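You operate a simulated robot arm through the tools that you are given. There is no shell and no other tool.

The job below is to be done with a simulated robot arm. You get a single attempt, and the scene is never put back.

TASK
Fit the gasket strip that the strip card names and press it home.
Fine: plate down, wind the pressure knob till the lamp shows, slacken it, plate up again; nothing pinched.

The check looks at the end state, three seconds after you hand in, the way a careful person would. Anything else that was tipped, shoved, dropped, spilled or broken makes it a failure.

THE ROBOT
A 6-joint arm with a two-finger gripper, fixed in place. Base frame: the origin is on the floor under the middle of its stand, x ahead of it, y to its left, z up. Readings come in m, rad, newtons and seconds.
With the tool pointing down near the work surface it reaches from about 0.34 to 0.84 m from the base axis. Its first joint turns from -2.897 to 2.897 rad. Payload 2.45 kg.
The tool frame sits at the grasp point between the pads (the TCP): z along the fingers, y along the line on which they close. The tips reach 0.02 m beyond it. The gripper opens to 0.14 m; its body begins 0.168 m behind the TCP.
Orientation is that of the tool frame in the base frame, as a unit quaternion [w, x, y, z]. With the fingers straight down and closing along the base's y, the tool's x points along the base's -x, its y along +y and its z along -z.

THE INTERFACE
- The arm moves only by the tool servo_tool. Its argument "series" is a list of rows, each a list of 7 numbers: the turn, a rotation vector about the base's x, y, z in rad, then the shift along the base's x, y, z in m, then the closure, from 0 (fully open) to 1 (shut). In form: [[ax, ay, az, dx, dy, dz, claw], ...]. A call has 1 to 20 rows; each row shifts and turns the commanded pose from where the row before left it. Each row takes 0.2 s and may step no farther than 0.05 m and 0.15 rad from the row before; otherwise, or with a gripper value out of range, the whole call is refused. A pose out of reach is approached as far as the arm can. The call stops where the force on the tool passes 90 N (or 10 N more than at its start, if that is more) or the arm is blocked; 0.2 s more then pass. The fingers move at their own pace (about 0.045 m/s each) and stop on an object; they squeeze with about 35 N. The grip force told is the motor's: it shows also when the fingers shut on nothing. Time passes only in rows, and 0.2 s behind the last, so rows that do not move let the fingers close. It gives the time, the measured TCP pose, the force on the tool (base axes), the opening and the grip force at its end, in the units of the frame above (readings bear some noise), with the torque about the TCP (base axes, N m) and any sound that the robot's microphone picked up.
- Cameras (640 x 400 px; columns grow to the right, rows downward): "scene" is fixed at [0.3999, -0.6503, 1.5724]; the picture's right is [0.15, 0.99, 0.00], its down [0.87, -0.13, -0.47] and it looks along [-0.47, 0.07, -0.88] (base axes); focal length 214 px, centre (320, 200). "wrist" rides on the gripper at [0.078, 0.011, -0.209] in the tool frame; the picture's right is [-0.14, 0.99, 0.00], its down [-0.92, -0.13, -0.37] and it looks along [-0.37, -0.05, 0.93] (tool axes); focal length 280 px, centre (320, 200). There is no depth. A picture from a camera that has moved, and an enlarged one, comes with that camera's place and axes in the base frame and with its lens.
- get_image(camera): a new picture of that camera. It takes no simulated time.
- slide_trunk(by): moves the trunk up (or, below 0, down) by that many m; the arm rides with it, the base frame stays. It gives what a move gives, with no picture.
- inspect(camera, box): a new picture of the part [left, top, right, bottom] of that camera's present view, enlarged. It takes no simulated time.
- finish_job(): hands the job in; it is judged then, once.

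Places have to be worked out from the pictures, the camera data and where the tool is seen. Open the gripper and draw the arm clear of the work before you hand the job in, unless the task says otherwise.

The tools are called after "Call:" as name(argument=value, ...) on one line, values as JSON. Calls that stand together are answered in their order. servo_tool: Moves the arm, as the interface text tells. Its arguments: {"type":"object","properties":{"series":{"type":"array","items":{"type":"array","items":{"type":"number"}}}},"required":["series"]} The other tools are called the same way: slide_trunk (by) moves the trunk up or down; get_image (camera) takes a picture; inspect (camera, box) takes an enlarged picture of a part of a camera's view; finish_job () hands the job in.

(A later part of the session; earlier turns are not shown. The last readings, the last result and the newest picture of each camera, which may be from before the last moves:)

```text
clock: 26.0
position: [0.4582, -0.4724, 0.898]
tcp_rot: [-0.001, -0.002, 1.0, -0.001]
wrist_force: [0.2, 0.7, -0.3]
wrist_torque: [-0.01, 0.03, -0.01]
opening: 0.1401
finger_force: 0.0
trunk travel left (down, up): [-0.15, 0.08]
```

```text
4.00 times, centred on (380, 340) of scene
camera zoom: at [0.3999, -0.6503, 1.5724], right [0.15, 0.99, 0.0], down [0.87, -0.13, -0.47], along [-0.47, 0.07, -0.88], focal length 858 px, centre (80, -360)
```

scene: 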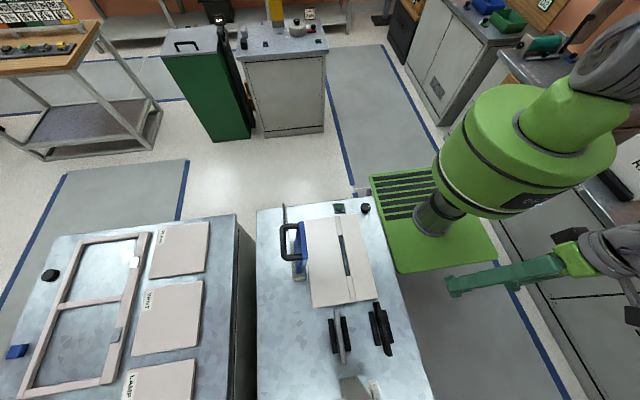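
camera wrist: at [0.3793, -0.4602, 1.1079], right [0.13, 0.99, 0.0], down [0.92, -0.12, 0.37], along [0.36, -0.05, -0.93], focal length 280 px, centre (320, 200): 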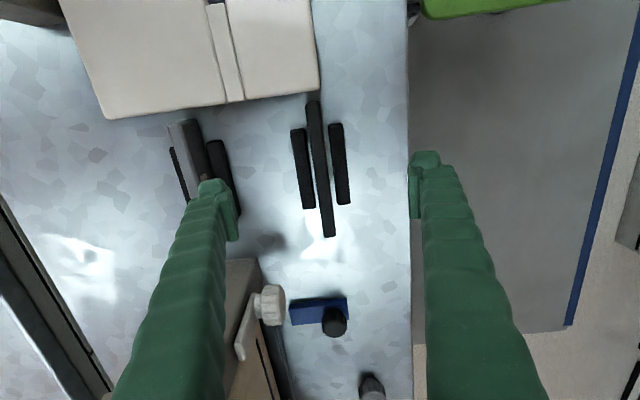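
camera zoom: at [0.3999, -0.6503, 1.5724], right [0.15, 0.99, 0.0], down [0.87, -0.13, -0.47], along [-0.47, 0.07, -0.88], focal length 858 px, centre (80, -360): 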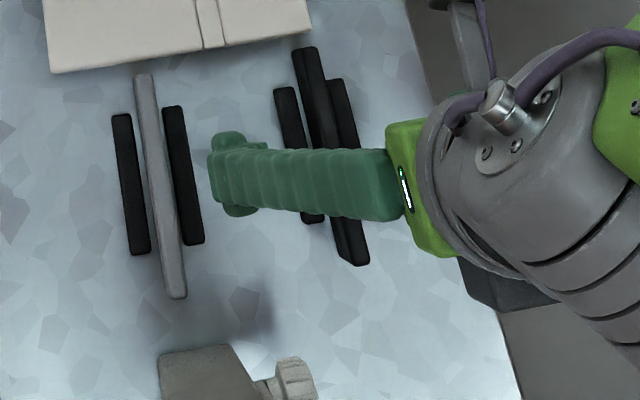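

The left finger would pass close to the E2 rack when fully open, so I narrow the opening to about 6 cm, shift +1.5 mm in y, and descend to TCP z≈0.855 before another look.

Call:
servo_tool(series=[[0, 0, 0, 0, 0.0015, 0, 0.57], [0, 0, 0, 0, 0, 0, 0.57], [0, 0, 0, 0, 0, 0, 0.57], [0, 0, 0, 0, 0, 0, 0.57], [0, 0, 0, 0, 0, -0.02, 0.57], [0, 0, 0, 0, 0, -0.02, 0.57], [0, 0, 0, 0, 0, 0, 0.57]])

Call:
inspect(camera="wrist", box=[220, 60, 420, 260])

Call:
inspect(camera="scene", box=[340, 290, 420, 370])

```text
clock: 27.6
position: [0.4555, -0.4704, 0.8576]
tcp_rot: [-0.001, -0.002, 1.0, -0.001]
wrist_force: [0.6, 0.2, -0.1]
wrist_torque: [0.0, -0.01, -0.03]
opening: 0.0605
finger_force: 0.1
trunk travel left (down, up): [-0.15, 0.08]
```

```text
2.00 times, centred on (320, 160) of wrist
camera zoom: at [0.378, -0.4589, 1.0677], right [0.13, 0.99, 0.0], down [0.92, -0.12, 0.37], along [0.36, -0.05, -0.93], focal length 561 px, centre (320, 280)
```

zoom: 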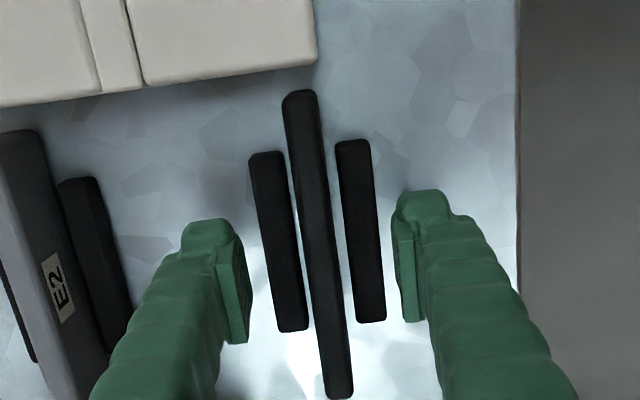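

```text
5.00 times, centred on (380, 330) of scene
camera zoom: at [0.3999, -0.6503, 1.5724], right [0.15, 0.99, 0.0], down [0.87, -0.13, -0.47], along [-0.47, 0.07, -0.88], focal length 1072 px, centre (20, -450)
```

zoom: 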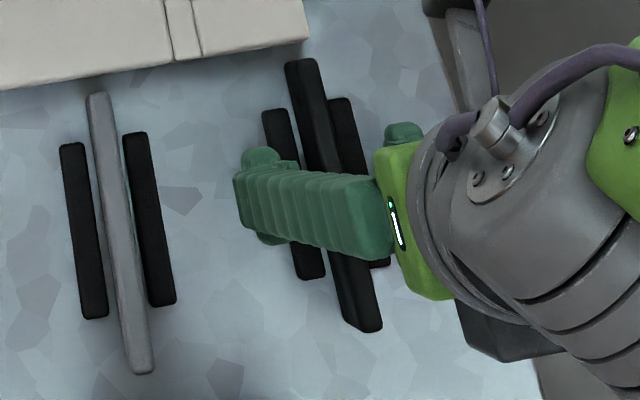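

The strip lies 1–2 mm to the -y side of the pad midline. I shift -1.2 mm and step down to TCP z≈0.837, checking the force for any contact with the rails.

Call:
servo_tool(series=[[0, 0, 0, 0.002, -0.0012, -0.01, 0.57], [0, 0, 0, 0, 0, -0.01, 0.57], [0, 0, 0, 0, 0, 0, 0.57]])

Call:
inspect(camera="wrist", box=[240, 100, 400, 260])

```text
clock: 28.4
position: [0.4604, -0.4714, 0.8371]
tcp_rot: [-0.001, -0.002, 1.0, -0.001]
wrist_force: [-0.2, 0.5, -0.1]
wrist_torque: [-0.01, -0.01, 0.01]
opening: 0.0602
finger_force: 0.0
trunk travel left (down, up): [-0.15, 0.08]
```

```text
2.50 times, centred on (320, 180) of wrist
camera zoom: at [0.382, -0.4598, 1.0475], right [0.13, 0.99, 0.0], down [0.92, -0.12, 0.37], along [0.36, -0.05, -0.93], focal length 701 px, centre (320, 250)
```

zoom: 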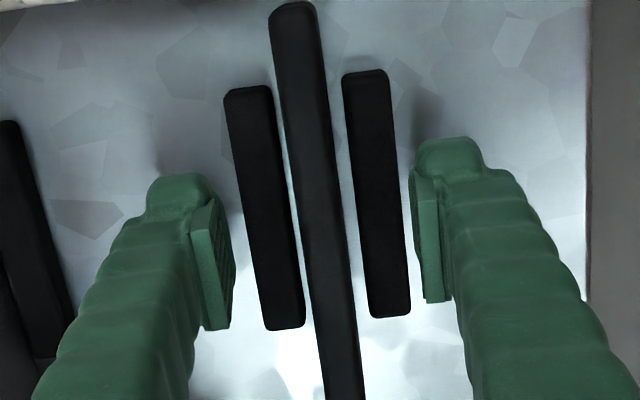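

No contact so far and the strip is centred within about 1 mm. I go 3 mm lower and close on the strip.

Call:
servo_tool(series=[[0, 0, 0, -0.001, 0.0005, -0.003, 0.57], [0, 0, 0, 0, 0, 0, 0.75], [0, 0, 0, 0, 0, 0, 0.85], [0, 0, 0, 0, 0, 0, 1], [0, 0, 0, 0, 0, 0, 1], [0, 0, 0, 0, 0, 0, 1], [0, 0, 0, 0, 0, 0, 1]])

Call:
inspect(camera="wrist", box=[240, 100, 400, 260])

```text
clock: 30.0
position: [0.4581, -0.4706, 0.8346]
tcp_rot: [-0.002, -0.002, 1.0, -0.001]
wrist_force: [-0.3, 0.1, 0.4]
wrist_torque: [-0.04, -0.01, -0.03]
opening: 0.0124
finger_force: 35.4
trunk travel left (down, up): [-0.15, 0.08]
```

```text
2.50 times, centred on (320, 180) of wrist
camera zoom: at [0.3806, -0.459, 1.0438], right [0.13, 0.99, 0.0], down [0.92, -0.12, 0.37], along [0.36, -0.05, -0.93], focal length 701 px, centre (320, 250)
```

zoom: 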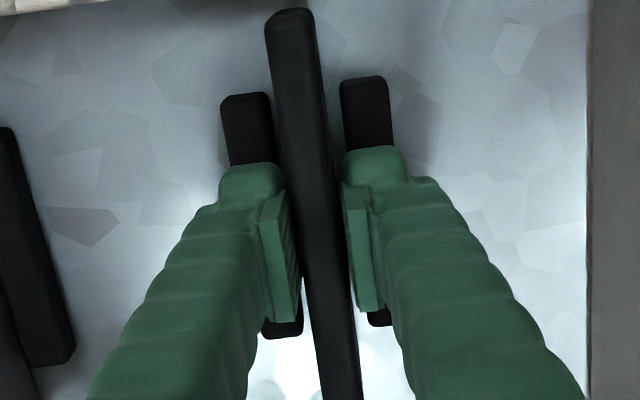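

Gripped at 12.4 mm opening with 35 N. I lift straight up and check that only the strip came along.

Call:
servo_tool(series=[[0, 0, 0, 0, 0, 0.01, 1], [0, 0, 0, 0, 0, 0.02, 1], [0, 0, 0, 0, 0, 0.03, 1], [0, 0, 0, 0, 0, 0.03, 1], [0, 0, 0, 0, 0, 0.03, 1], [0, 0, 0, 0, 0, 0, 1]])

Call:
get_image(camera="wrist")

Call:
inspect(camera="scene", box=[260, 190, 440, 390])

```text
clock: 31.4
position: [0.4579, -0.4695, 0.9555]
tcp_rot: [-0.002, -0.002, 1.0, 0.0]
wrist_force: [-0.6, -0.2, -0.7]
wrist_torque: [0.0, 0.01, 0.0]
opening: 0.0128
finger_force: 35.3
trunk travel left (down, up): [-0.15, 0.08]
```

```text
taken
camera wrist: at [0.3787, -0.4591, 1.1639], right [0.13, 0.99, 0.0], down [0.92, -0.12, 0.37], along [0.36, -0.05, -0.93], focal length 280 px, centre (320, 200)
```

wrist: 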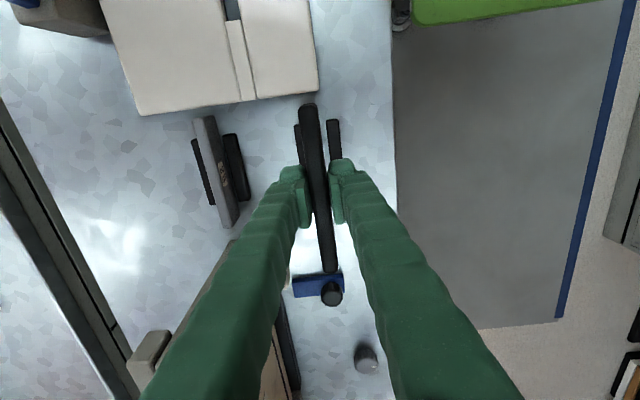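

```text
2.00 times, centred on (350, 290) of scene
camera zoom: at [0.3999, -0.6503, 1.5724], right [0.15, 0.99, 0.0], down [0.87, -0.13, -0.47], along [-0.47, 0.07, -0.88], focal length 429 px, centre (260, 20)
```

zoom: 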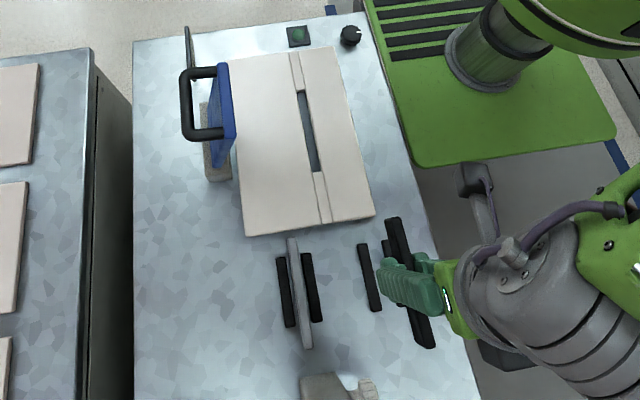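

The strip is held cleanly and nothing else moved. I move toward the block, staying offset to +y so that the groove can be measured beside the held strip.

Call:
servo_tool(series=[[0, 0, 0, -0.03, 0.0, 0.01, 1], [0, 0, 0, -0.04, 0.0, 0.01, 1], [0, 0, 0, -0.04, 0, 0.01, 1], [0, 0, 0, -0.04, 0, 0.01, 1], [0, 0, 0, -0.03, 0, 0.005, 1], [0, 0, 0, 0, 0, 0, 1]])

Call:
get_image(camera="wrist")

```text
clock: 32.8
position: [0.2766, -0.4699, 0.9994]
tcp_rot: [-0.002, -0.002, 1.0, 0.0]
wrist_force: [-0.5, 0.3, -1.3]
wrist_torque: [0.02, -0.01, 0.02]
opening: 0.0127
finger_force: 34.8
trunk travel left (down, up): [-0.15, 0.08]
```

```text
taken
camera wrist: at [0.1982, -0.4589, 1.2093], right [0.13, 0.99, 0.0], down [0.92, -0.12, 0.37], along [0.36, -0.05, -0.93], focal length 280 px, centre (320, 200)
```

wrist: 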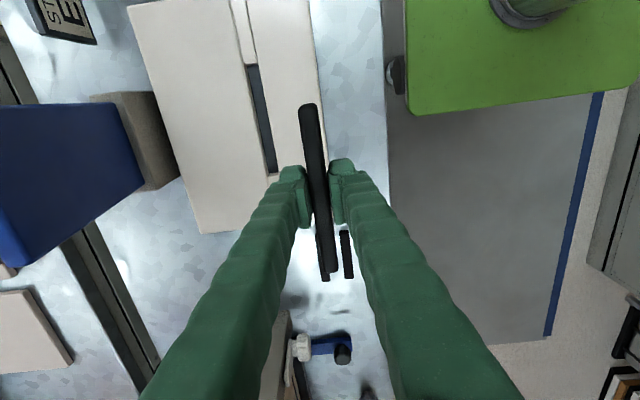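

Call:
inspect(camera="wrist", box=[225, 40, 325, 200])

Call:
inspect(camera="scene", box=[310, 200, 400, 310])

Call:
inspect(camera="wrist", box=[0, 80, 240, 280])

```text
2.50 times, centred on (275, 120) of wrist
camera zoom: at [0.1982, -0.4589, 1.2093], right [0.13, 0.99, 0.0], down [0.92, -0.12, 0.37], along [0.36, -0.05, -0.93], focal length 701 px, centre (432, 400)
```

zoom: 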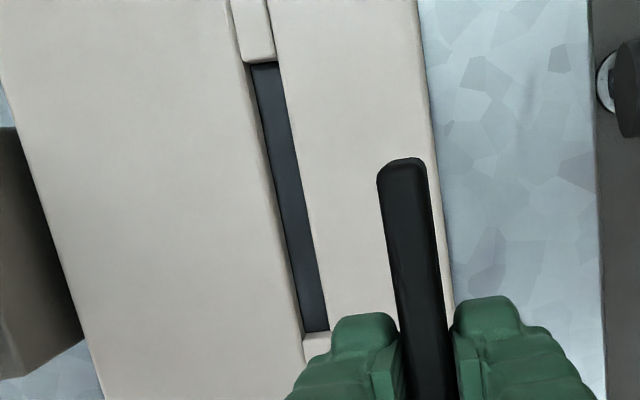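

```text
3.64 times, centred on (355, 255) of scene
camera zoom: at [0.3999, -0.6503, 1.5724], right [0.15, 0.99, 0.0], down [0.87, -0.13, -0.47], along [-0.47, 0.07, -0.88], focal length 780 px, centre (193, 0)
```

zoom: 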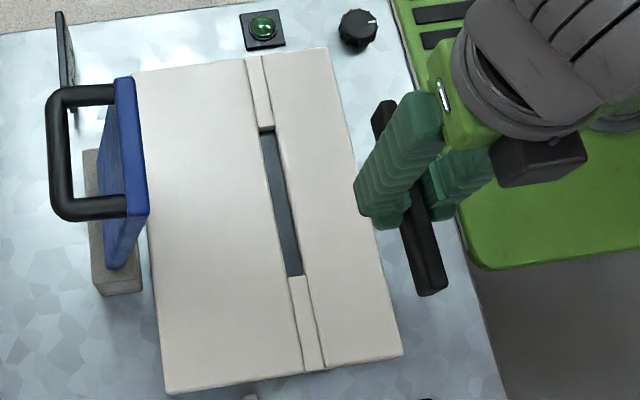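

```text
2.00 times, centred on (120, 180) of wrist
camera zoom: at [0.1982, -0.4589, 1.2093], right [0.13, 0.99, 0.0], down [0.92, -0.12, 0.37], along [0.36, -0.05, -0.93], focal length 561 px, centre (720, 240)
```

zoom: 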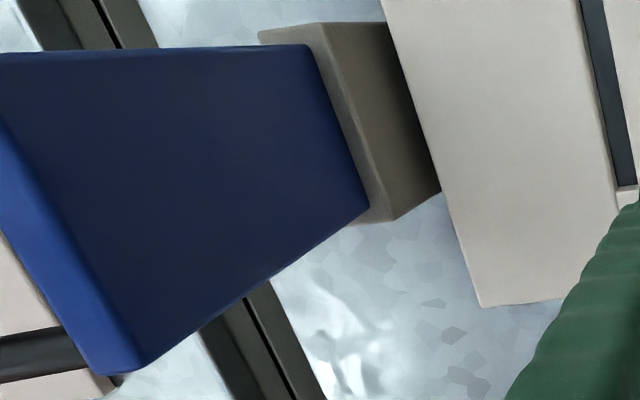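

I zoom much tighter on both ends of the slot to fix its position relative to the camera.

Call:
inspect(camera="wrist", box=[236, 50, 276, 90])

Call:
inspect(camera="wrist", box=[250, 145, 290, 185])

Call:
inspect(camera="scene", box=[336, 225, 366, 255])

Call:
inspect(camera="scene", box=[336, 255, 366, 285])

Call:
inspect(camera="wrist", box=[285, 90, 345, 150])

```text
10.00 times, centred on (256, 70) of wrist
camera zoom: at [0.1982, -0.4589, 1.2093], right [0.13, 0.99, 0.0], down [0.92, -0.12, 0.37], along [0.36, -0.05, -0.93], focal length 2804 px, centre (960, 1500)
```

zoom: 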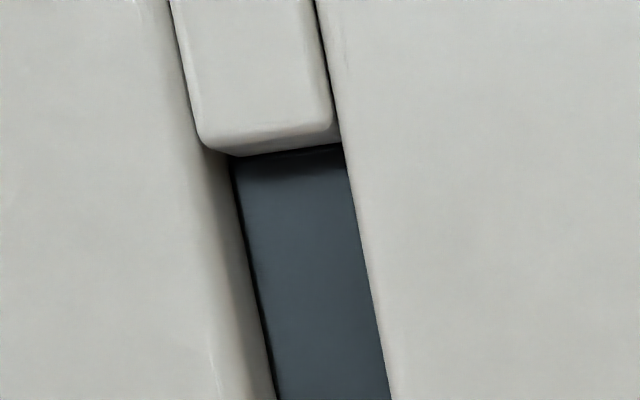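

```text
10.00 times, centred on (270, 165) of wrist
camera zoom: at [0.1982, -0.4589, 1.2093], right [0.13, 0.99, 0.0], down [0.92, -0.12, 0.37], along [0.36, -0.05, -0.93], focal length 2804 px, centre (820, 550)
```

zoom: 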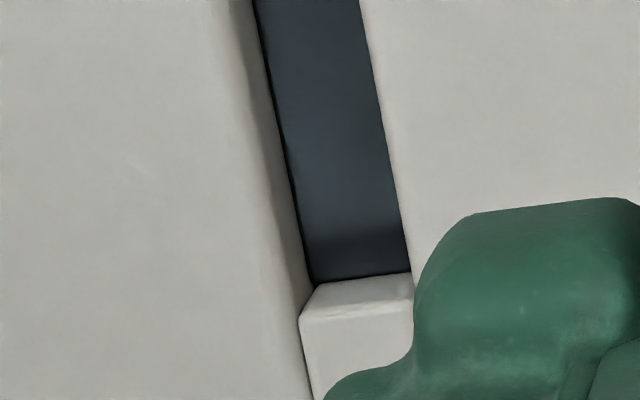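

```text
13.33 times, centred on (351, 240) of scene
camera zoom: at [0.3999, -0.6503, 1.5724], right [0.15, 0.99, 0.0], down [0.87, -0.13, -0.47], along [-0.47, 0.07, -0.88], focal length 2860 px, centre (-93, -333)
```

zoom: 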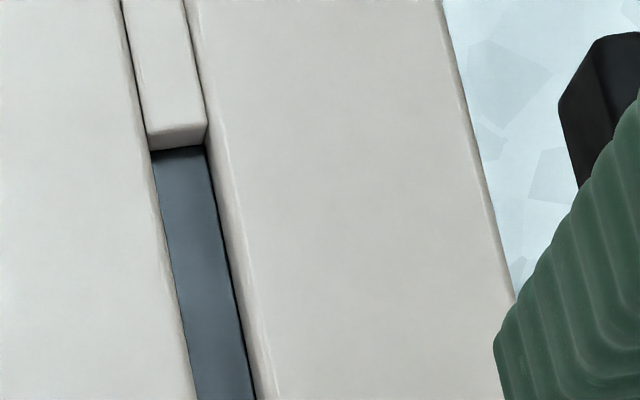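

```text
13.33 times, centred on (351, 270) of scene
camera zoom: at [0.3999, -0.6503, 1.5724], right [0.15, 0.99, 0.0], down [0.87, -0.13, -0.47], along [-0.47, 0.07, -0.88], focal length 2860 px, centre (-93, -733)
```

zoom: 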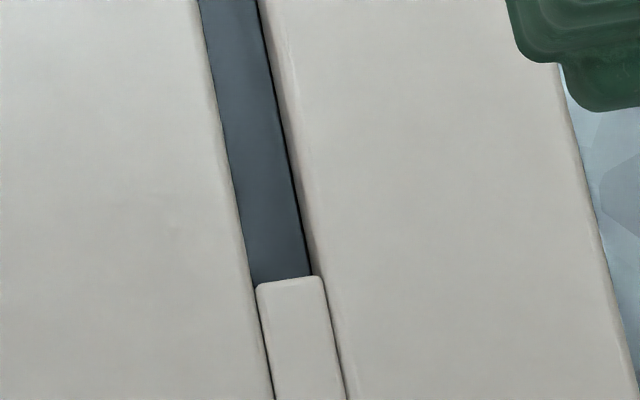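

```text
6.67 times, centred on (315, 120) of wrist
camera zoom: at [0.1982, -0.4589, 1.2093], right [0.13, 0.99, 0.0], down [0.92, -0.12, 0.37], along [0.36, -0.05, -0.93], focal length 1869 px, centre (353, 733)
```

zoom: 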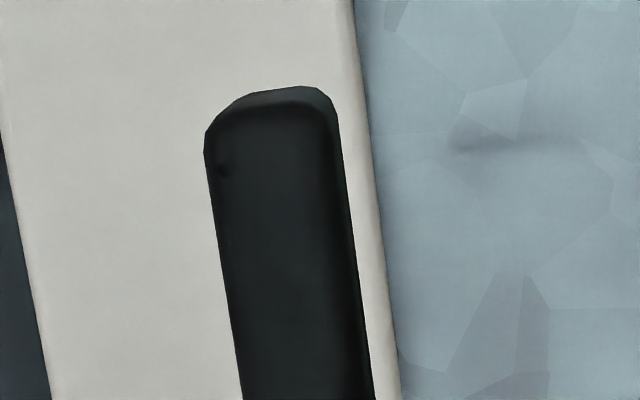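

Slot measured: x ≈0.158–0.301, centre (0.229, -0.5385), depth ≈15 mm, ≈17 mm wide; strip ≈140 × 12.5 mm. I move the strip over the slot and descend to just above the block.

Call:
servo_tool(series=[[0, 0, 0, -0.0166, -0.0226, 0, 1], [0, 0, 0, -0.016, -0.023, 0, 1], [0, 0, 0, -0.016, -0.023, 0, 1], [0, 0, 0, 0, 0, -0.03, 1], [0, 0, 0, 0, 0, -0.03, 1], [0, 0, 0, 0, 0, -0.02, 1], [0, 0, 0, 0, 0, 0, 1]])

Call:
get_image(camera="wrist")

Call:
inspect(camera="scene", box=[290, 190, 420, 310])

```text
clock: 34.4
position: [0.2293, -0.5395, 0.9187]
tcp_rot: [-0.002, -0.002, 1.0, -0.001]
wrist_force: [-0.1, -0.3, -1.0]
wrist_torque: [0.0, 0.06, -0.02]
opening: 0.0125
finger_force: 35.5
trunk travel left (down, up): [-0.15, 0.08]
```

```text
taken
camera wrist: at [0.1514, -0.5277, 1.1287], right [0.13, 0.99, 0.0], down [0.92, -0.12, 0.37], along [0.36, -0.05, -0.93], focal length 280 px, centre (320, 200)
```

wrist: 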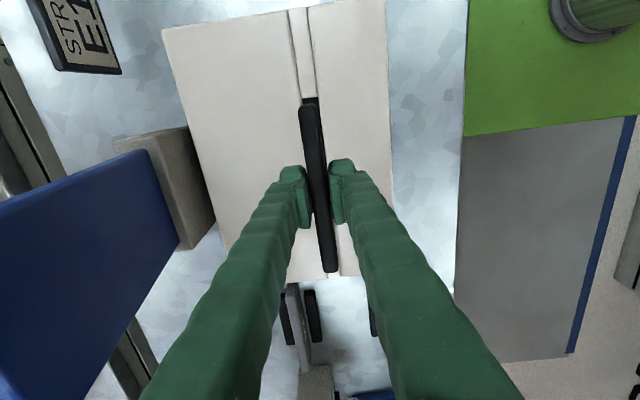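

```text
3.33 times, centred on (355, 250) of scene
camera zoom: at [0.3999, -0.6503, 1.5724], right [0.15, 0.99, 0.0], down [0.87, -0.13, -0.47], along [-0.47, 0.07, -0.88], focal length 715 px, centre (203, 33)
```

zoom: 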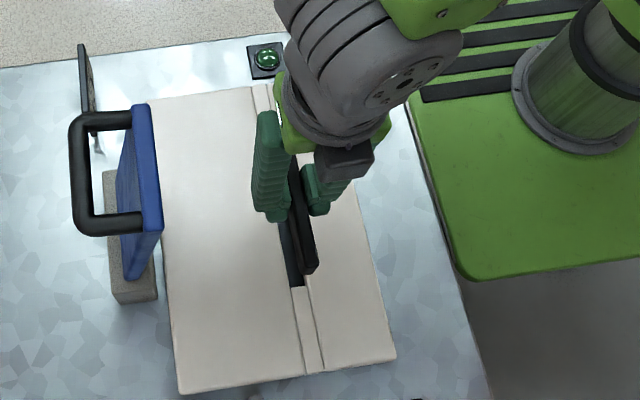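

Call:
inspect(camera="wrist", box=[285, 80, 345, 140])

Call:
inspect(camera="wrist", box=[300, 220, 360, 290])

Call:
inspect(camera="scene", box=[325, 245, 375, 295])

```text
6.67 times, centred on (315, 110) of wrist
camera zoom: at [0.1514, -0.5277, 1.1287], right [0.13, 0.99, 0.0], down [0.92, -0.12, 0.37], along [0.36, -0.05, -0.93], focal length 1869 px, centre (353, 800)
```

zoom: 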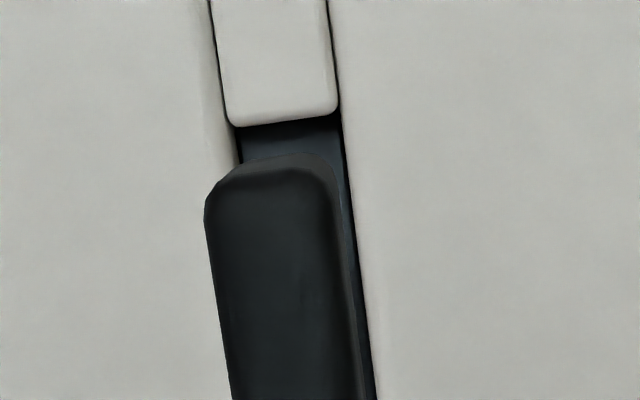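

```text
5.71 times, centred on (330, 255) of wrist
camera zoom: at [0.1514, -0.5277, 1.1287], right [0.13, 0.99, 0.0], down [0.92, -0.12, 0.37], along [0.36, -0.05, -0.93], focal length 1602 px, centre (263, -114)
```

zoom: 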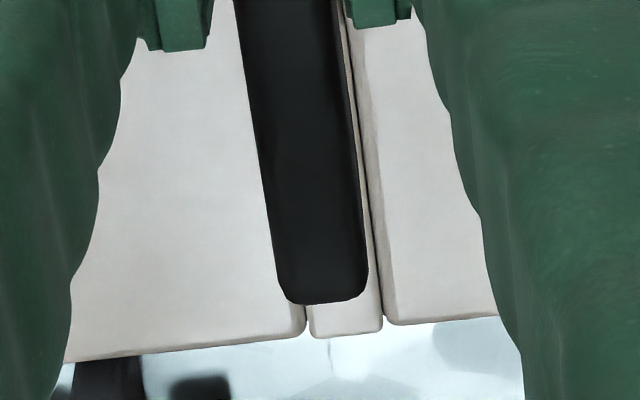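

```text
8.00 times, centred on (350, 270) of scene
camera zoom: at [0.3999, -0.6503, 1.5724], right [0.15, 0.99, 0.0], down [0.87, -0.13, -0.47], along [-0.47, 0.07, -0.88], focal length 1716 px, centre (80, -360)
```

zoom: 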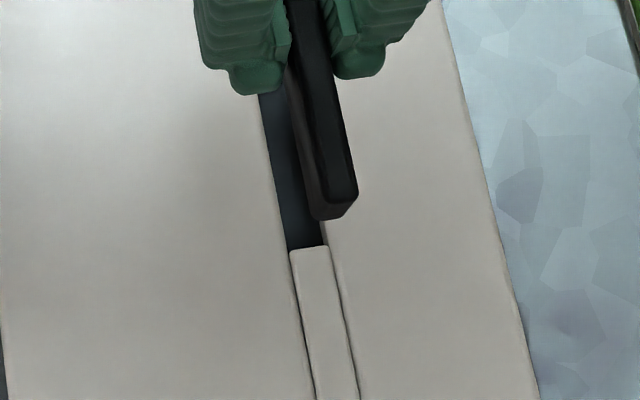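

In y the strip and slot agree within ~0.5 mm at both ends; in x there is ~3 mm free at the -x end and ~4 mm at the +x end. Strip height ≈41 mm, so its bottom is near z 0.876 now; I shift +0.5 mm in x and descend 34 mm to just above the block top.

Call:
servo_tool(series=[[0, 0, 0, 0.0005, 0, -0.012, 1], [0, 0, 0, 0, 0, -0.012, 1], [0, 0, 0, 0, 0, -0.008, 1], [0, 0, 0, 0, 0, 0, 1]])

Call:
inspect(camera="wrist", box=[285, 70, 345, 130])

Call:
inspect(camera="scene", box=[325, 245, 375, 295])

Call:
inspect(camera="wrist", box=[290, 220, 370, 300])

```text
clock: 35.4
position: [0.2291, -0.5391, 0.8874]
tcp_rot: [-0.002, -0.002, 1.0, -0.001]
wrist_force: [-0.2, -0.7, -1.1]
wrist_torque: [0.03, -0.03, 0.0]
opening: 0.0128
finger_force: 34.8
trunk travel left (down, up): [-0.15, 0.08]
```

```text
6.67 times, centred on (315, 100) of wrist
camera zoom: at [0.151, -0.5277, 1.0962], right [0.13, 0.99, 0.0], down [0.92, -0.12, 0.37], along [0.36, -0.05, -0.93], focal length 1869 px, centre (353, 867)
```

zoom: 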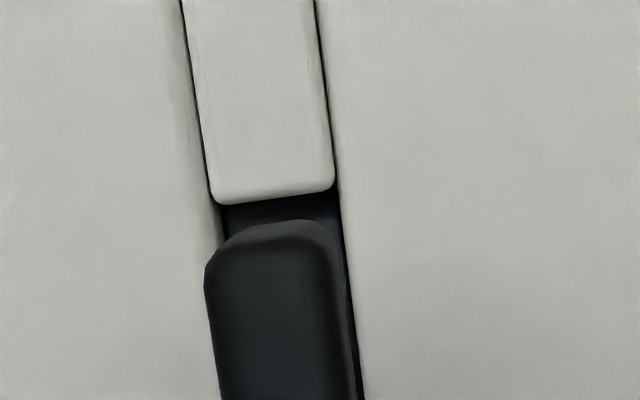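

```text
8.00 times, centred on (350, 270) of scene
camera zoom: at [0.3999, -0.6503, 1.5724], right [0.15, 0.99, 0.0], down [0.87, -0.13, -0.47], along [-0.47, 0.07, -0.88], focal length 1716 px, centre (80, -360)
```

zoom: 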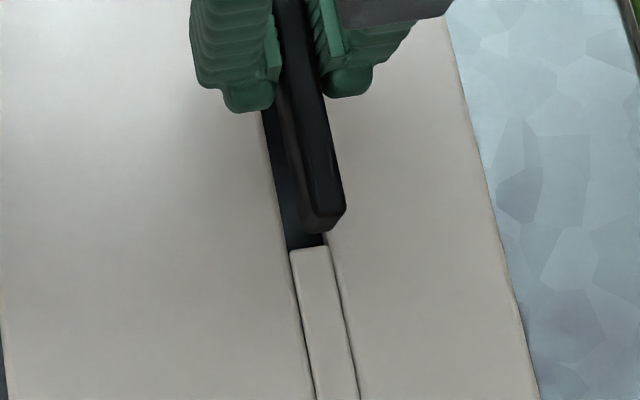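

```text
5.00 times, centred on (330, 260) of wrist
camera zoom: at [0.151, -0.5277, 1.0962], right [0.13, 0.99, 0.0], down [0.92, -0.12, 0.37], along [0.36, -0.05, -0.93], focal length 1402 px, centre (270, -100)
```

zoom: 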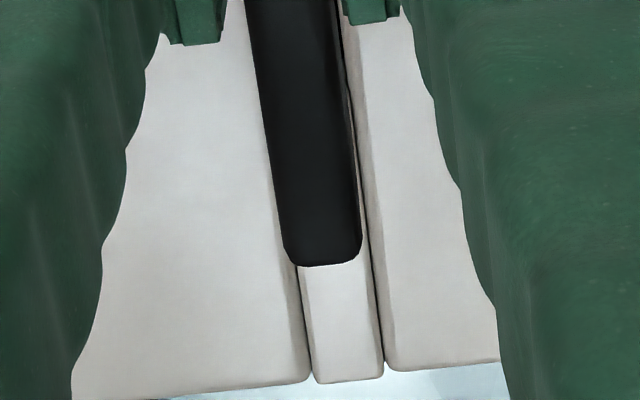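

The strip is about 1 mm to +y of the slot centre by the wrist view; the scene view hints at a bit more, so I zoom in further before lowering.

Call:
inspect(camera="scene", box=[340, 262, 362, 284])

Call:
inspect(camera="wrist", box=[300, 90, 330, 120])

Call:
inspect(camera="wrist", box=[320, 225, 350, 255])

```text
16.00 times, centred on (351, 273) of scene
camera zoom: at [0.3999, -0.6503, 1.5724], right [0.15, 0.99, 0.0], down [0.87, -0.13, -0.47], along [-0.47, 0.07, -0.88], focal length 3432 px, centre (-176, -968)
```

zoom: 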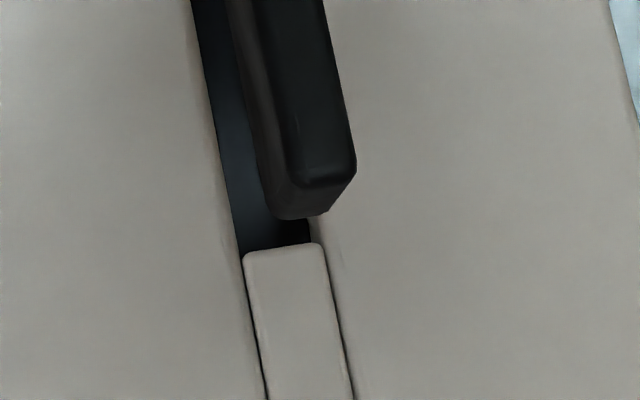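

```text
13.33 times, centred on (315, 105) of wrist
camera zoom: at [0.151, -0.5277, 1.0962], right [0.13, 0.99, 0.0], down [0.92, -0.12, 0.37], along [0.36, -0.05, -0.93], focal length 3738 px, centre (387, 1467)
```

zoom: 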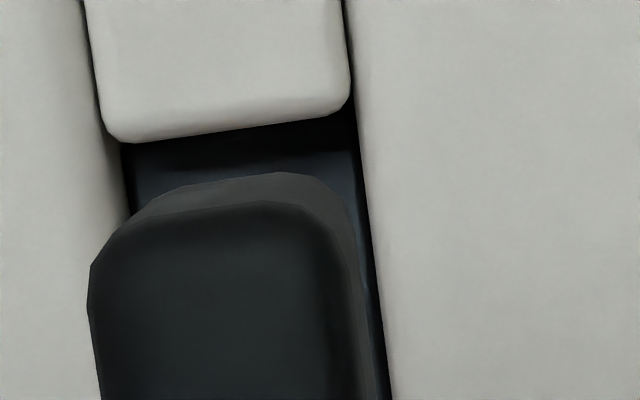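

```text
13.33 times, centred on (335, 240) of wrist
camera zoom: at [0.151, -0.5277, 1.0962], right [0.13, 0.99, 0.0], down [0.92, -0.12, 0.37], along [0.36, -0.05, -0.93], focal length 3738 px, centre (120, -333)
```

zoom: 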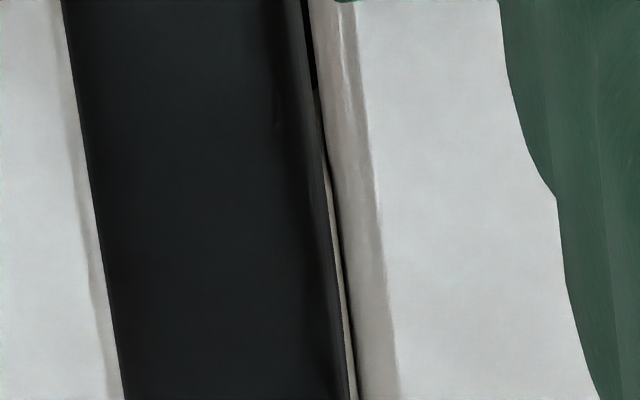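

At slot level the strip's lower edge sits ~1.3 mm (at -x end) to ~2.5 mm (at +x end) too far toward +y, and ~1.5 mm too far toward -x. I correct by (+1.5, -1.9) mm and re-check before inserting.

Call:
servo_tool(series=[[0, 0, 0, 0.0015, -0.0019, 0, 1], [0, 0, 0, 0, 0, 0, 1]])

Call:
inspect(camera="scene", box=[340, 262, 362, 284])

Call:
inspect(camera="wrist", box=[300, 90, 330, 120])

```text
clock: 36.0
position: [0.2309, -0.541, 0.8872]
tcp_rot: [-0.002, -0.002, 1.0, -0.001]
wrist_force: [-0.1, -0.2, -1.4]
wrist_torque: [-0.01, 0.02, 0.01]
opening: 0.0126
finger_force: 34.9
trunk travel left (down, up): [-0.15, 0.08]
```

```text
16.00 times, centred on (351, 273) of scene
camera zoom: at [0.3999, -0.6503, 1.5724], right [0.15, 0.99, 0.0], down [0.87, -0.13, -0.47], along [-0.47, 0.07, -0.88], focal length 3432 px, centre (-176, -968)
```

zoom: 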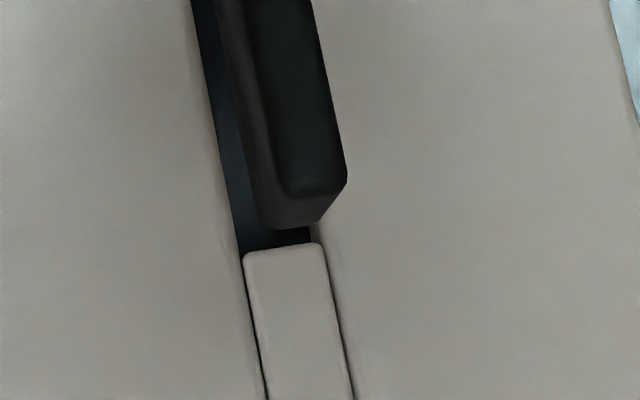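

```text
13.33 times, centred on (315, 105) of wrist
camera zoom: at [0.1526, -0.53, 1.0966], right [0.13, 0.99, 0.0], down [0.92, -0.12, 0.37], along [0.36, -0.05, -0.93], focal length 3738 px, centre (387, 1467)
```

zoom: 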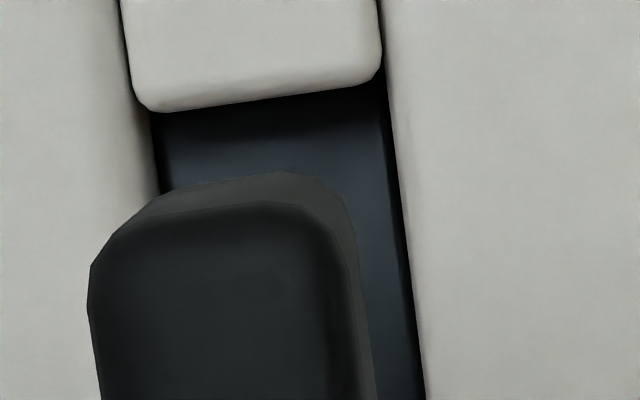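

Both ends now show clearance on each side (≥1.5 mm). I lower in small steps into the slot, watching the force.

Call:
servo_tool(series=[[0, 0, 0, -0.0005, 0.0003, -0.005, 1], [0, 0, 0, 0, 0, -0.005, 1], [0, 0, 0, 0, 0, -0.004, 1], [0, 0, 0, 0, 0, 0, 1]])

Call:
inspect(camera="scene", box=[340, 262, 362, 284])

Call:
inspect(camera="wrist", box=[300, 80, 330, 110])

```text
clock: 37.0
position: [0.2311, -0.5398, 0.873]
tcp_rot: [-0.002, -0.001, 1.0, -0.002]
wrist_force: [0.7, 0.7, -0.7]
wrist_torque: [-0.01, 0.01, -0.02]
opening: 0.0126
finger_force: 35.0
trunk travel left (down, up): [-0.15, 0.08]
```

```text
16.00 times, centred on (351, 273) of scene
camera zoom: at [0.3999, -0.6503, 1.5724], right [0.15, 0.99, 0.0], down [0.87, -0.13, -0.47], along [-0.47, 0.07, -0.88], focal length 3432 px, centre (-176, -968)
```

zoom: 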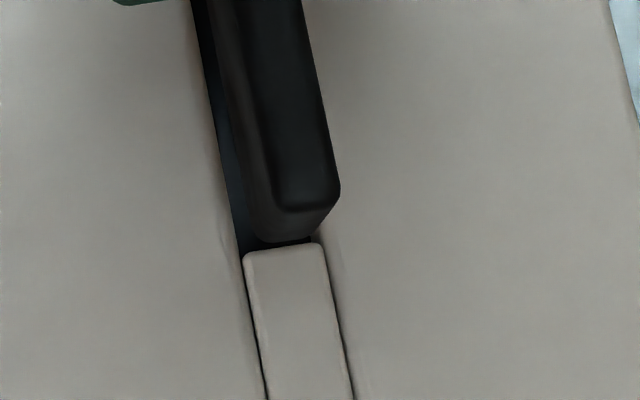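

```text
13.33 times, centred on (315, 95) of wrist
camera zoom: at [0.153, -0.5296, 1.0824], right [0.13, 0.99, 0.0], down [0.92, -0.12, 0.37], along [0.36, -0.05, -0.93], focal length 3738 px, centre (387, 1600)
```

zoom: 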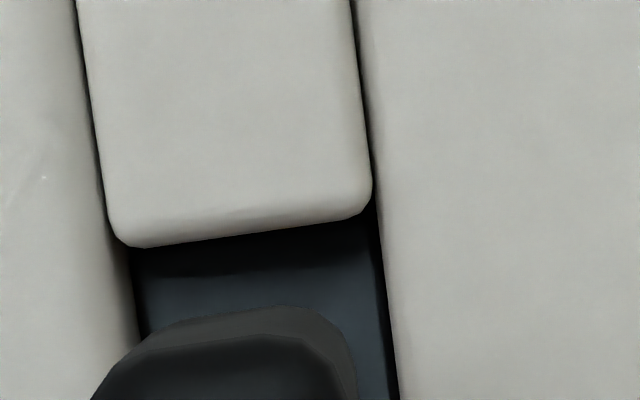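

Still free and the strip's lower edge is entering the slot. I continue down in 3 mm steps.

Call:
servo_tool(series=[[0, 0, 0, 0, 0, -0.003, 1], [0, 0, 0, 0, 0, -0.003, 1], [0, 0, 0, 0, 0, 0, 1]])

Call:
servo_tool(series=[[0, 0, 0, 0, 0, -0.002, 1], [0, 0, 0, 0, 0, 0, 1]])

Call:
inspect(camera="scene", box=[340, 262, 362, 284])

Call:
inspect(camera="wrist", box=[295, 75, 335, 115])

```text
clock: 37.8
position: [0.2306, -0.5424, 0.8669]
tcp_rot: [-0.002, -0.001, 1.0, -0.002]
wrist_force: [0.4, -0.1, -0.7]
wrist_torque: [0.02, 0.01, -0.02]
opening: 0.0124
finger_force: 34.9
trunk travel left (down, up): [-0.15, 0.08]
```

```text
clock: 38.4
position: [0.231, -0.5412, 0.8661]
tcp_rot: [-0.002, -0.002, 1.0, -0.001]
wrist_force: [-0.3, 0.4, -1.0]
wrist_torque: [0.01, 0.0, 0.03]
opening: 0.0126
finger_force: 35.5
trunk travel left (down, up): [-0.15, 0.08]
```

```text
16.00 times, centred on (351, 273) of scene
camera zoom: at [0.3999, -0.6503, 1.5724], right [0.15, 0.99, 0.0], down [0.87, -0.13, -0.47], along [-0.47, 0.07, -0.88], focal length 3432 px, centre (-176, -968)
```

zoom: 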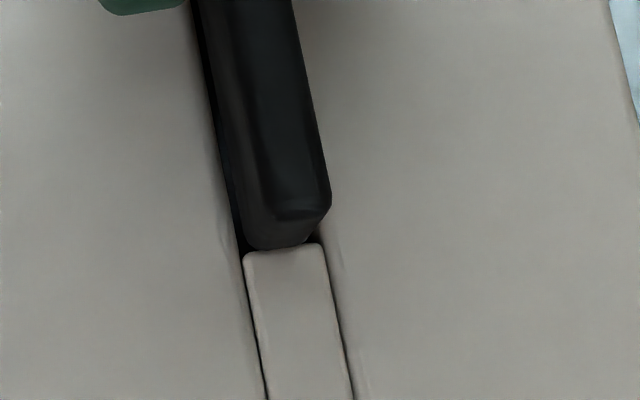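

```text
10.00 times, centred on (315, 95) of wrist
camera zoom: at [0.1532, -0.5302, 1.0747], right [0.13, 0.99, 0.0], down [0.92, -0.12, 0.37], along [0.36, -0.05, -0.93], focal length 2804 px, centre (370, 1250)
```

zoom: 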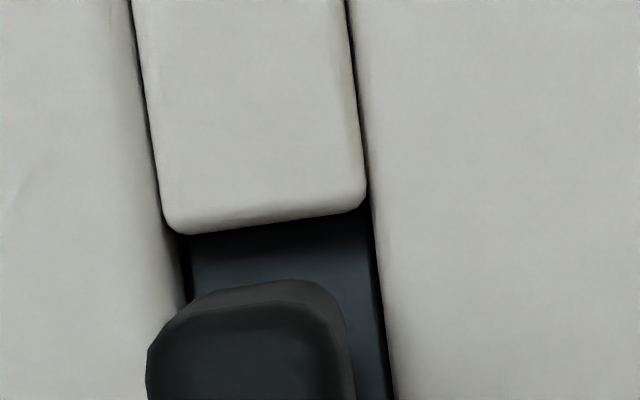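

No contact yet and gaps remain visible at both sides. I keep lowering in 2 mm steps until the floor is felt.

Call:
servo_tool(series=[[0, 0, 0, 0, 0, -0.002, 1], [0, 0, 0, 0, 0, 0, 1]])

Call:
servo_tool(series=[[0, 0, 0, 0, 0, -0.002, 1], [0, 0, 0, 0, 0, 0, 1]])

Call:
servo_tool(series=[[0, 0, 0, 0, 0, -0.002, 1], [0, 0, 0, 0, 0, 0, 1]])

```text
clock: 39.0
position: [0.2318, -0.5415, 0.8638]
tcp_rot: [-0.001, -0.001, 1.0, -0.001]
wrist_force: [-0.7, -0.7, 3.7]
wrist_torque: [-0.01, -0.38, -0.03]
opening: 0.0127
finger_force: 35.1
trunk travel left (down, up): [-0.15, 0.08]
```

```text
clock: 39.6
position: [0.2319, -0.5417, 0.8627]
tcp_rot: [0.0, -0.001, 1.0, -0.001]
wrist_force: [-2.3, -0.5, 15.1]
wrist_torque: [-0.07, -1.08, 0.0]
opening: 0.0126
finger_force: 34.9
trunk travel left (down, up): [-0.15, 0.08]
```

```text
clock: 40.2
position: [0.2297, -0.5407, 0.8601]
tcp_rot: [0.0, -0.002, 1.0, -0.001]
wrist_force: [-3.3, -2.7, 13.4]
wrist_torque: [-0.1, -0.94, -0.17]
opening: 0.0126
finger_force: 34.7
trunk travel left (down, up): [-0.15, 0.08]
```

Contact at TCP z≈0.864 with the load at the +x end; that may be the floor or the insert's edge. I look closely before doing more.

Call:
inspect(camera="scene", box=[340, 262, 362, 284])

Call:
inspect(camera="wrist", box=[295, 70, 335, 110])

Call:
inspect(camera="wrist", box=[300, 215, 370, 285])

Call:
inspect(camera="scene", box=[310, 200, 390, 290])

```text
16.00 times, centred on (351, 273) of scene
camera zoom: at [0.3999, -0.6503, 1.5724], right [0.15, 0.99, 0.0], down [0.87, -0.13, -0.47], along [-0.47, 0.07, -0.88], focal length 3432 px, centre (-176, -968)
```

zoom: 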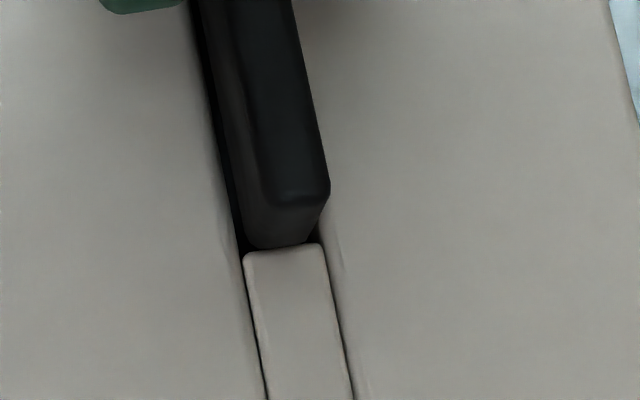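

```text
10.00 times, centred on (315, 90) of wrist
camera zoom: at [0.1517, -0.5293, 1.0692], right [0.13, 0.99, 0.0], down [0.92, -0.12, 0.37], along [0.36, -0.05, -0.93], focal length 2804 px, centre (370, 1300)
```

zoom: 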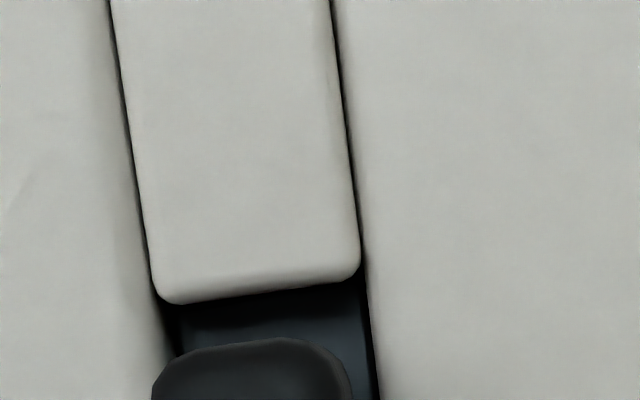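

```text
5.71 times, centred on (335, 250) of wrist
camera zoom: at [0.1517, -0.5293, 1.0692], right [0.13, 0.99, 0.0], down [0.92, -0.12, 0.37], along [0.36, -0.05, -0.93], focal length 1602 px, centre (234, -86)
```

zoom: 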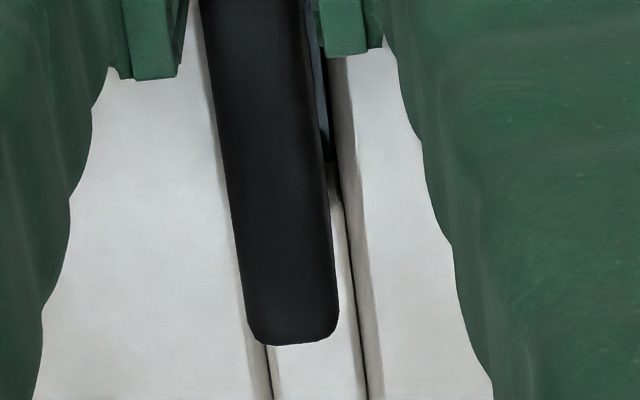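

```text
4.44 times, centred on (350, 245) of scene
camera zoom: at [0.3999, -0.6503, 1.5724], right [0.15, 0.99, 0.0], down [0.87, -0.13, -0.47], along [-0.47, 0.07, -0.88], focal length 953 px, centre (187, 0)
```

zoom: 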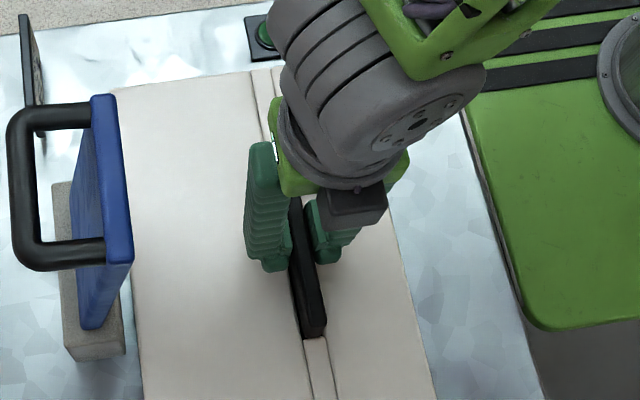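

Re-triangulating the +x end with both cameras (z_top≈0.873 at TCP 0.860) shows the strip's top is ~8 mm above the TCP, so its bottom was only at block-top level: the +x end is sitting on the slot's -y edge, not the floor. I lift off 10 mm, shift back +1.2 mm in y and look again.

Call:
servo_tool(series=[[0, 0, 0, 0, 0, 0.006, 1], [0, 0, 0, 0, 0, 0.006, 1], [0, 0, 0, 0, 0.0012, 0, 1], [0, 0, 0, 0, 0, 0, 1]])

Call:
inspect(camera="scene", box=[340, 262, 362, 284])

Call:
inspect(camera="wrist", box=[295, 80, 335, 120])

Call:
inspect(camera="wrist", box=[300, 215, 370, 285])

```text
clock: 41.2
position: [0.2304, -0.5396, 0.8706]
tcp_rot: [-0.002, -0.002, 1.0, -0.001]
wrist_force: [-0.8, -0.1, -1.0]
wrist_torque: [0.02, -0.02, -0.01]
opening: 0.0126
finger_force: 34.6
trunk travel left (down, up): [-0.15, 0.08]
```

```text
16.00 times, centred on (351, 273) of scene
camera zoom: at [0.3999, -0.6503, 1.5724], right [0.15, 0.99, 0.0], down [0.87, -0.13, -0.47], along [-0.47, 0.07, -0.88], focal length 3432 px, centre (-176, -968)
```

zoom: 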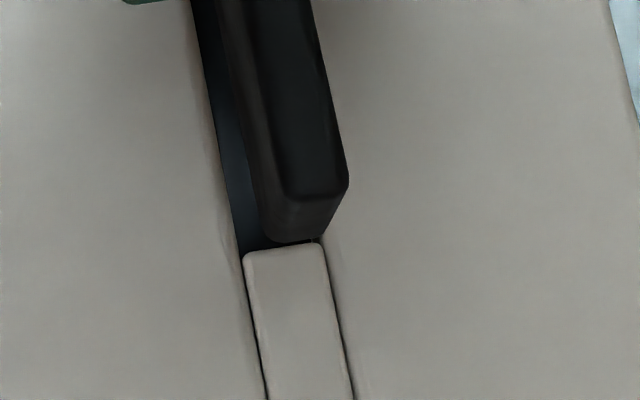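

```text
10.00 times, centred on (315, 100) of wrist
camera zoom: at [0.1526, -0.5279, 1.0806], right [0.13, 0.99, 0.0], down [0.92, -0.12, 0.37], along [0.36, -0.05, -0.93], focal length 2804 px, centre (370, 1200)
```

zoom: 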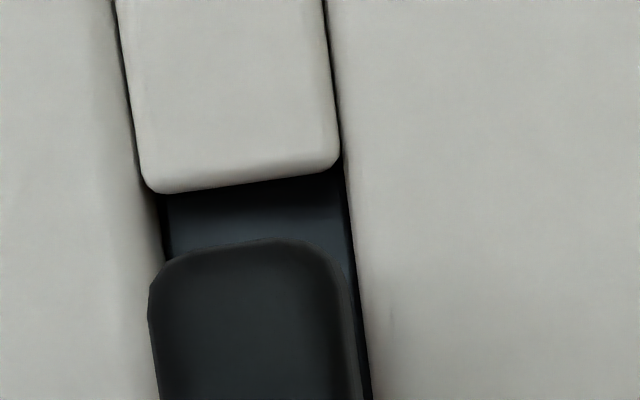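

```text
5.71 times, centred on (335, 250) of wrist
camera zoom: at [0.1526, -0.5279, 1.0806], right [0.13, 0.99, 0.0], down [0.92, -0.12, 0.37], along [0.36, -0.05, -0.93], focal length 1602 px, centre (234, -86)
```

zoom: 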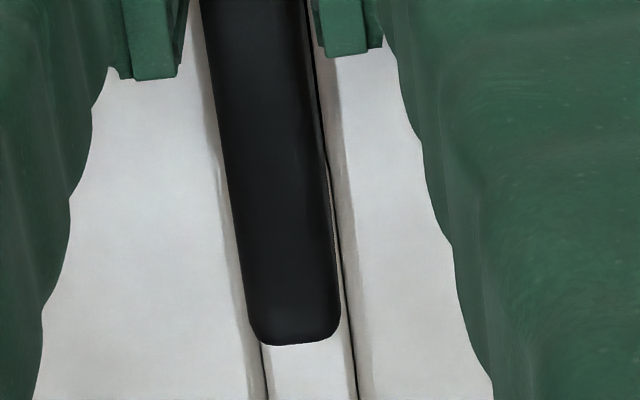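

Pushing rotated the strip in the grip: its +x end is now ~4 mm high (pitch ≈0.055 rad). I compensate by pitching the tool +0.055 rad about y (staying 10 mm clear) and verify.

Call:
servo_tool(series=[[0, 0, 0, 0, 0, 0.008, 1], [0, 0.055, 0, 0, 0, 0, 1], [0, 0, 0, 0, 0, 0, 1]])

Call:
inspect(camera="scene", box=[340, 262, 362, 284])

Call:
inspect(camera="wrist", box=[295, 85, 335, 125])

Call:
inspect(camera="wrist", box=[300, 215, 370, 285])

```text
clock: 42.0
position: [0.2289, -0.5388, 0.88]
tcp_rot: [-0.029, -0.001, 1.0, 0.0]
wrist_force: [-0.6, 0.3, -0.9]
wrist_torque: [0.04, -0.01, 0.0]
opening: 0.0125
finger_force: 34.6
trunk travel left (down, up): [-0.15, 0.08]
```

```text
16.00 times, centred on (351, 273) of scene
camera zoom: at [0.3999, -0.6503, 1.5724], right [0.15, 0.99, 0.0], down [0.87, -0.13, -0.47], along [-0.47, 0.07, -0.88], focal length 3432 px, centre (-176, -968)
```

zoom: 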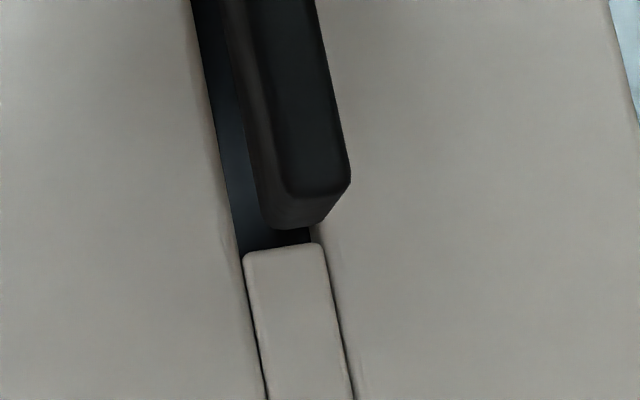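

```text
10.00 times, centred on (315, 105) of wrist
camera zoom: at [0.164, -0.5282, 1.0928], right [0.13, 0.99, -0.01], down [0.94, -0.12, 0.31], along [0.31, -0.05, -0.95], focal length 2804 px, centre (370, 1150)
```

zoom: 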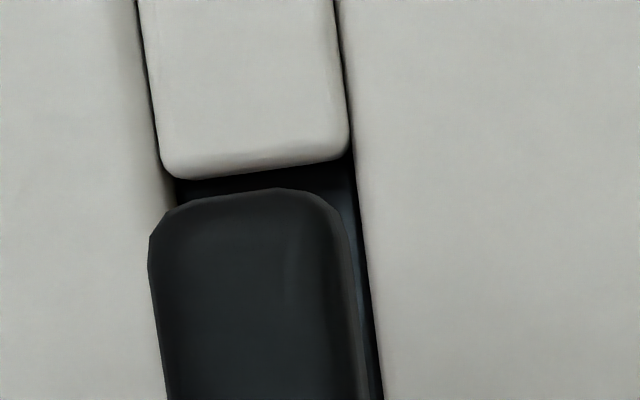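

```text
5.71 times, centred on (335, 250) of wrist
camera zoom: at [0.164, -0.5282, 1.0928], right [0.13, 0.99, -0.01], down [0.94, -0.12, 0.31], along [0.31, -0.05, -0.95], focal length 1602 px, centre (234, -86)
```

zoom: 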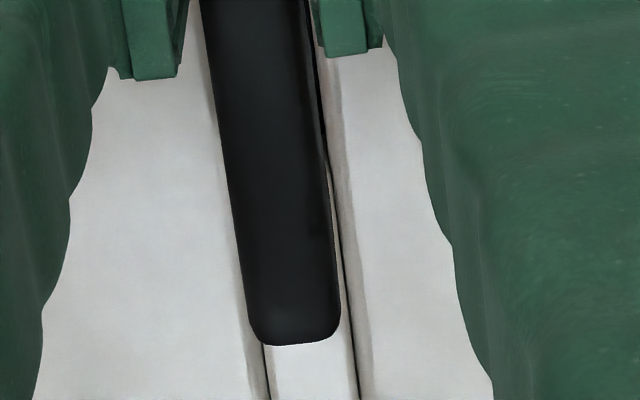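

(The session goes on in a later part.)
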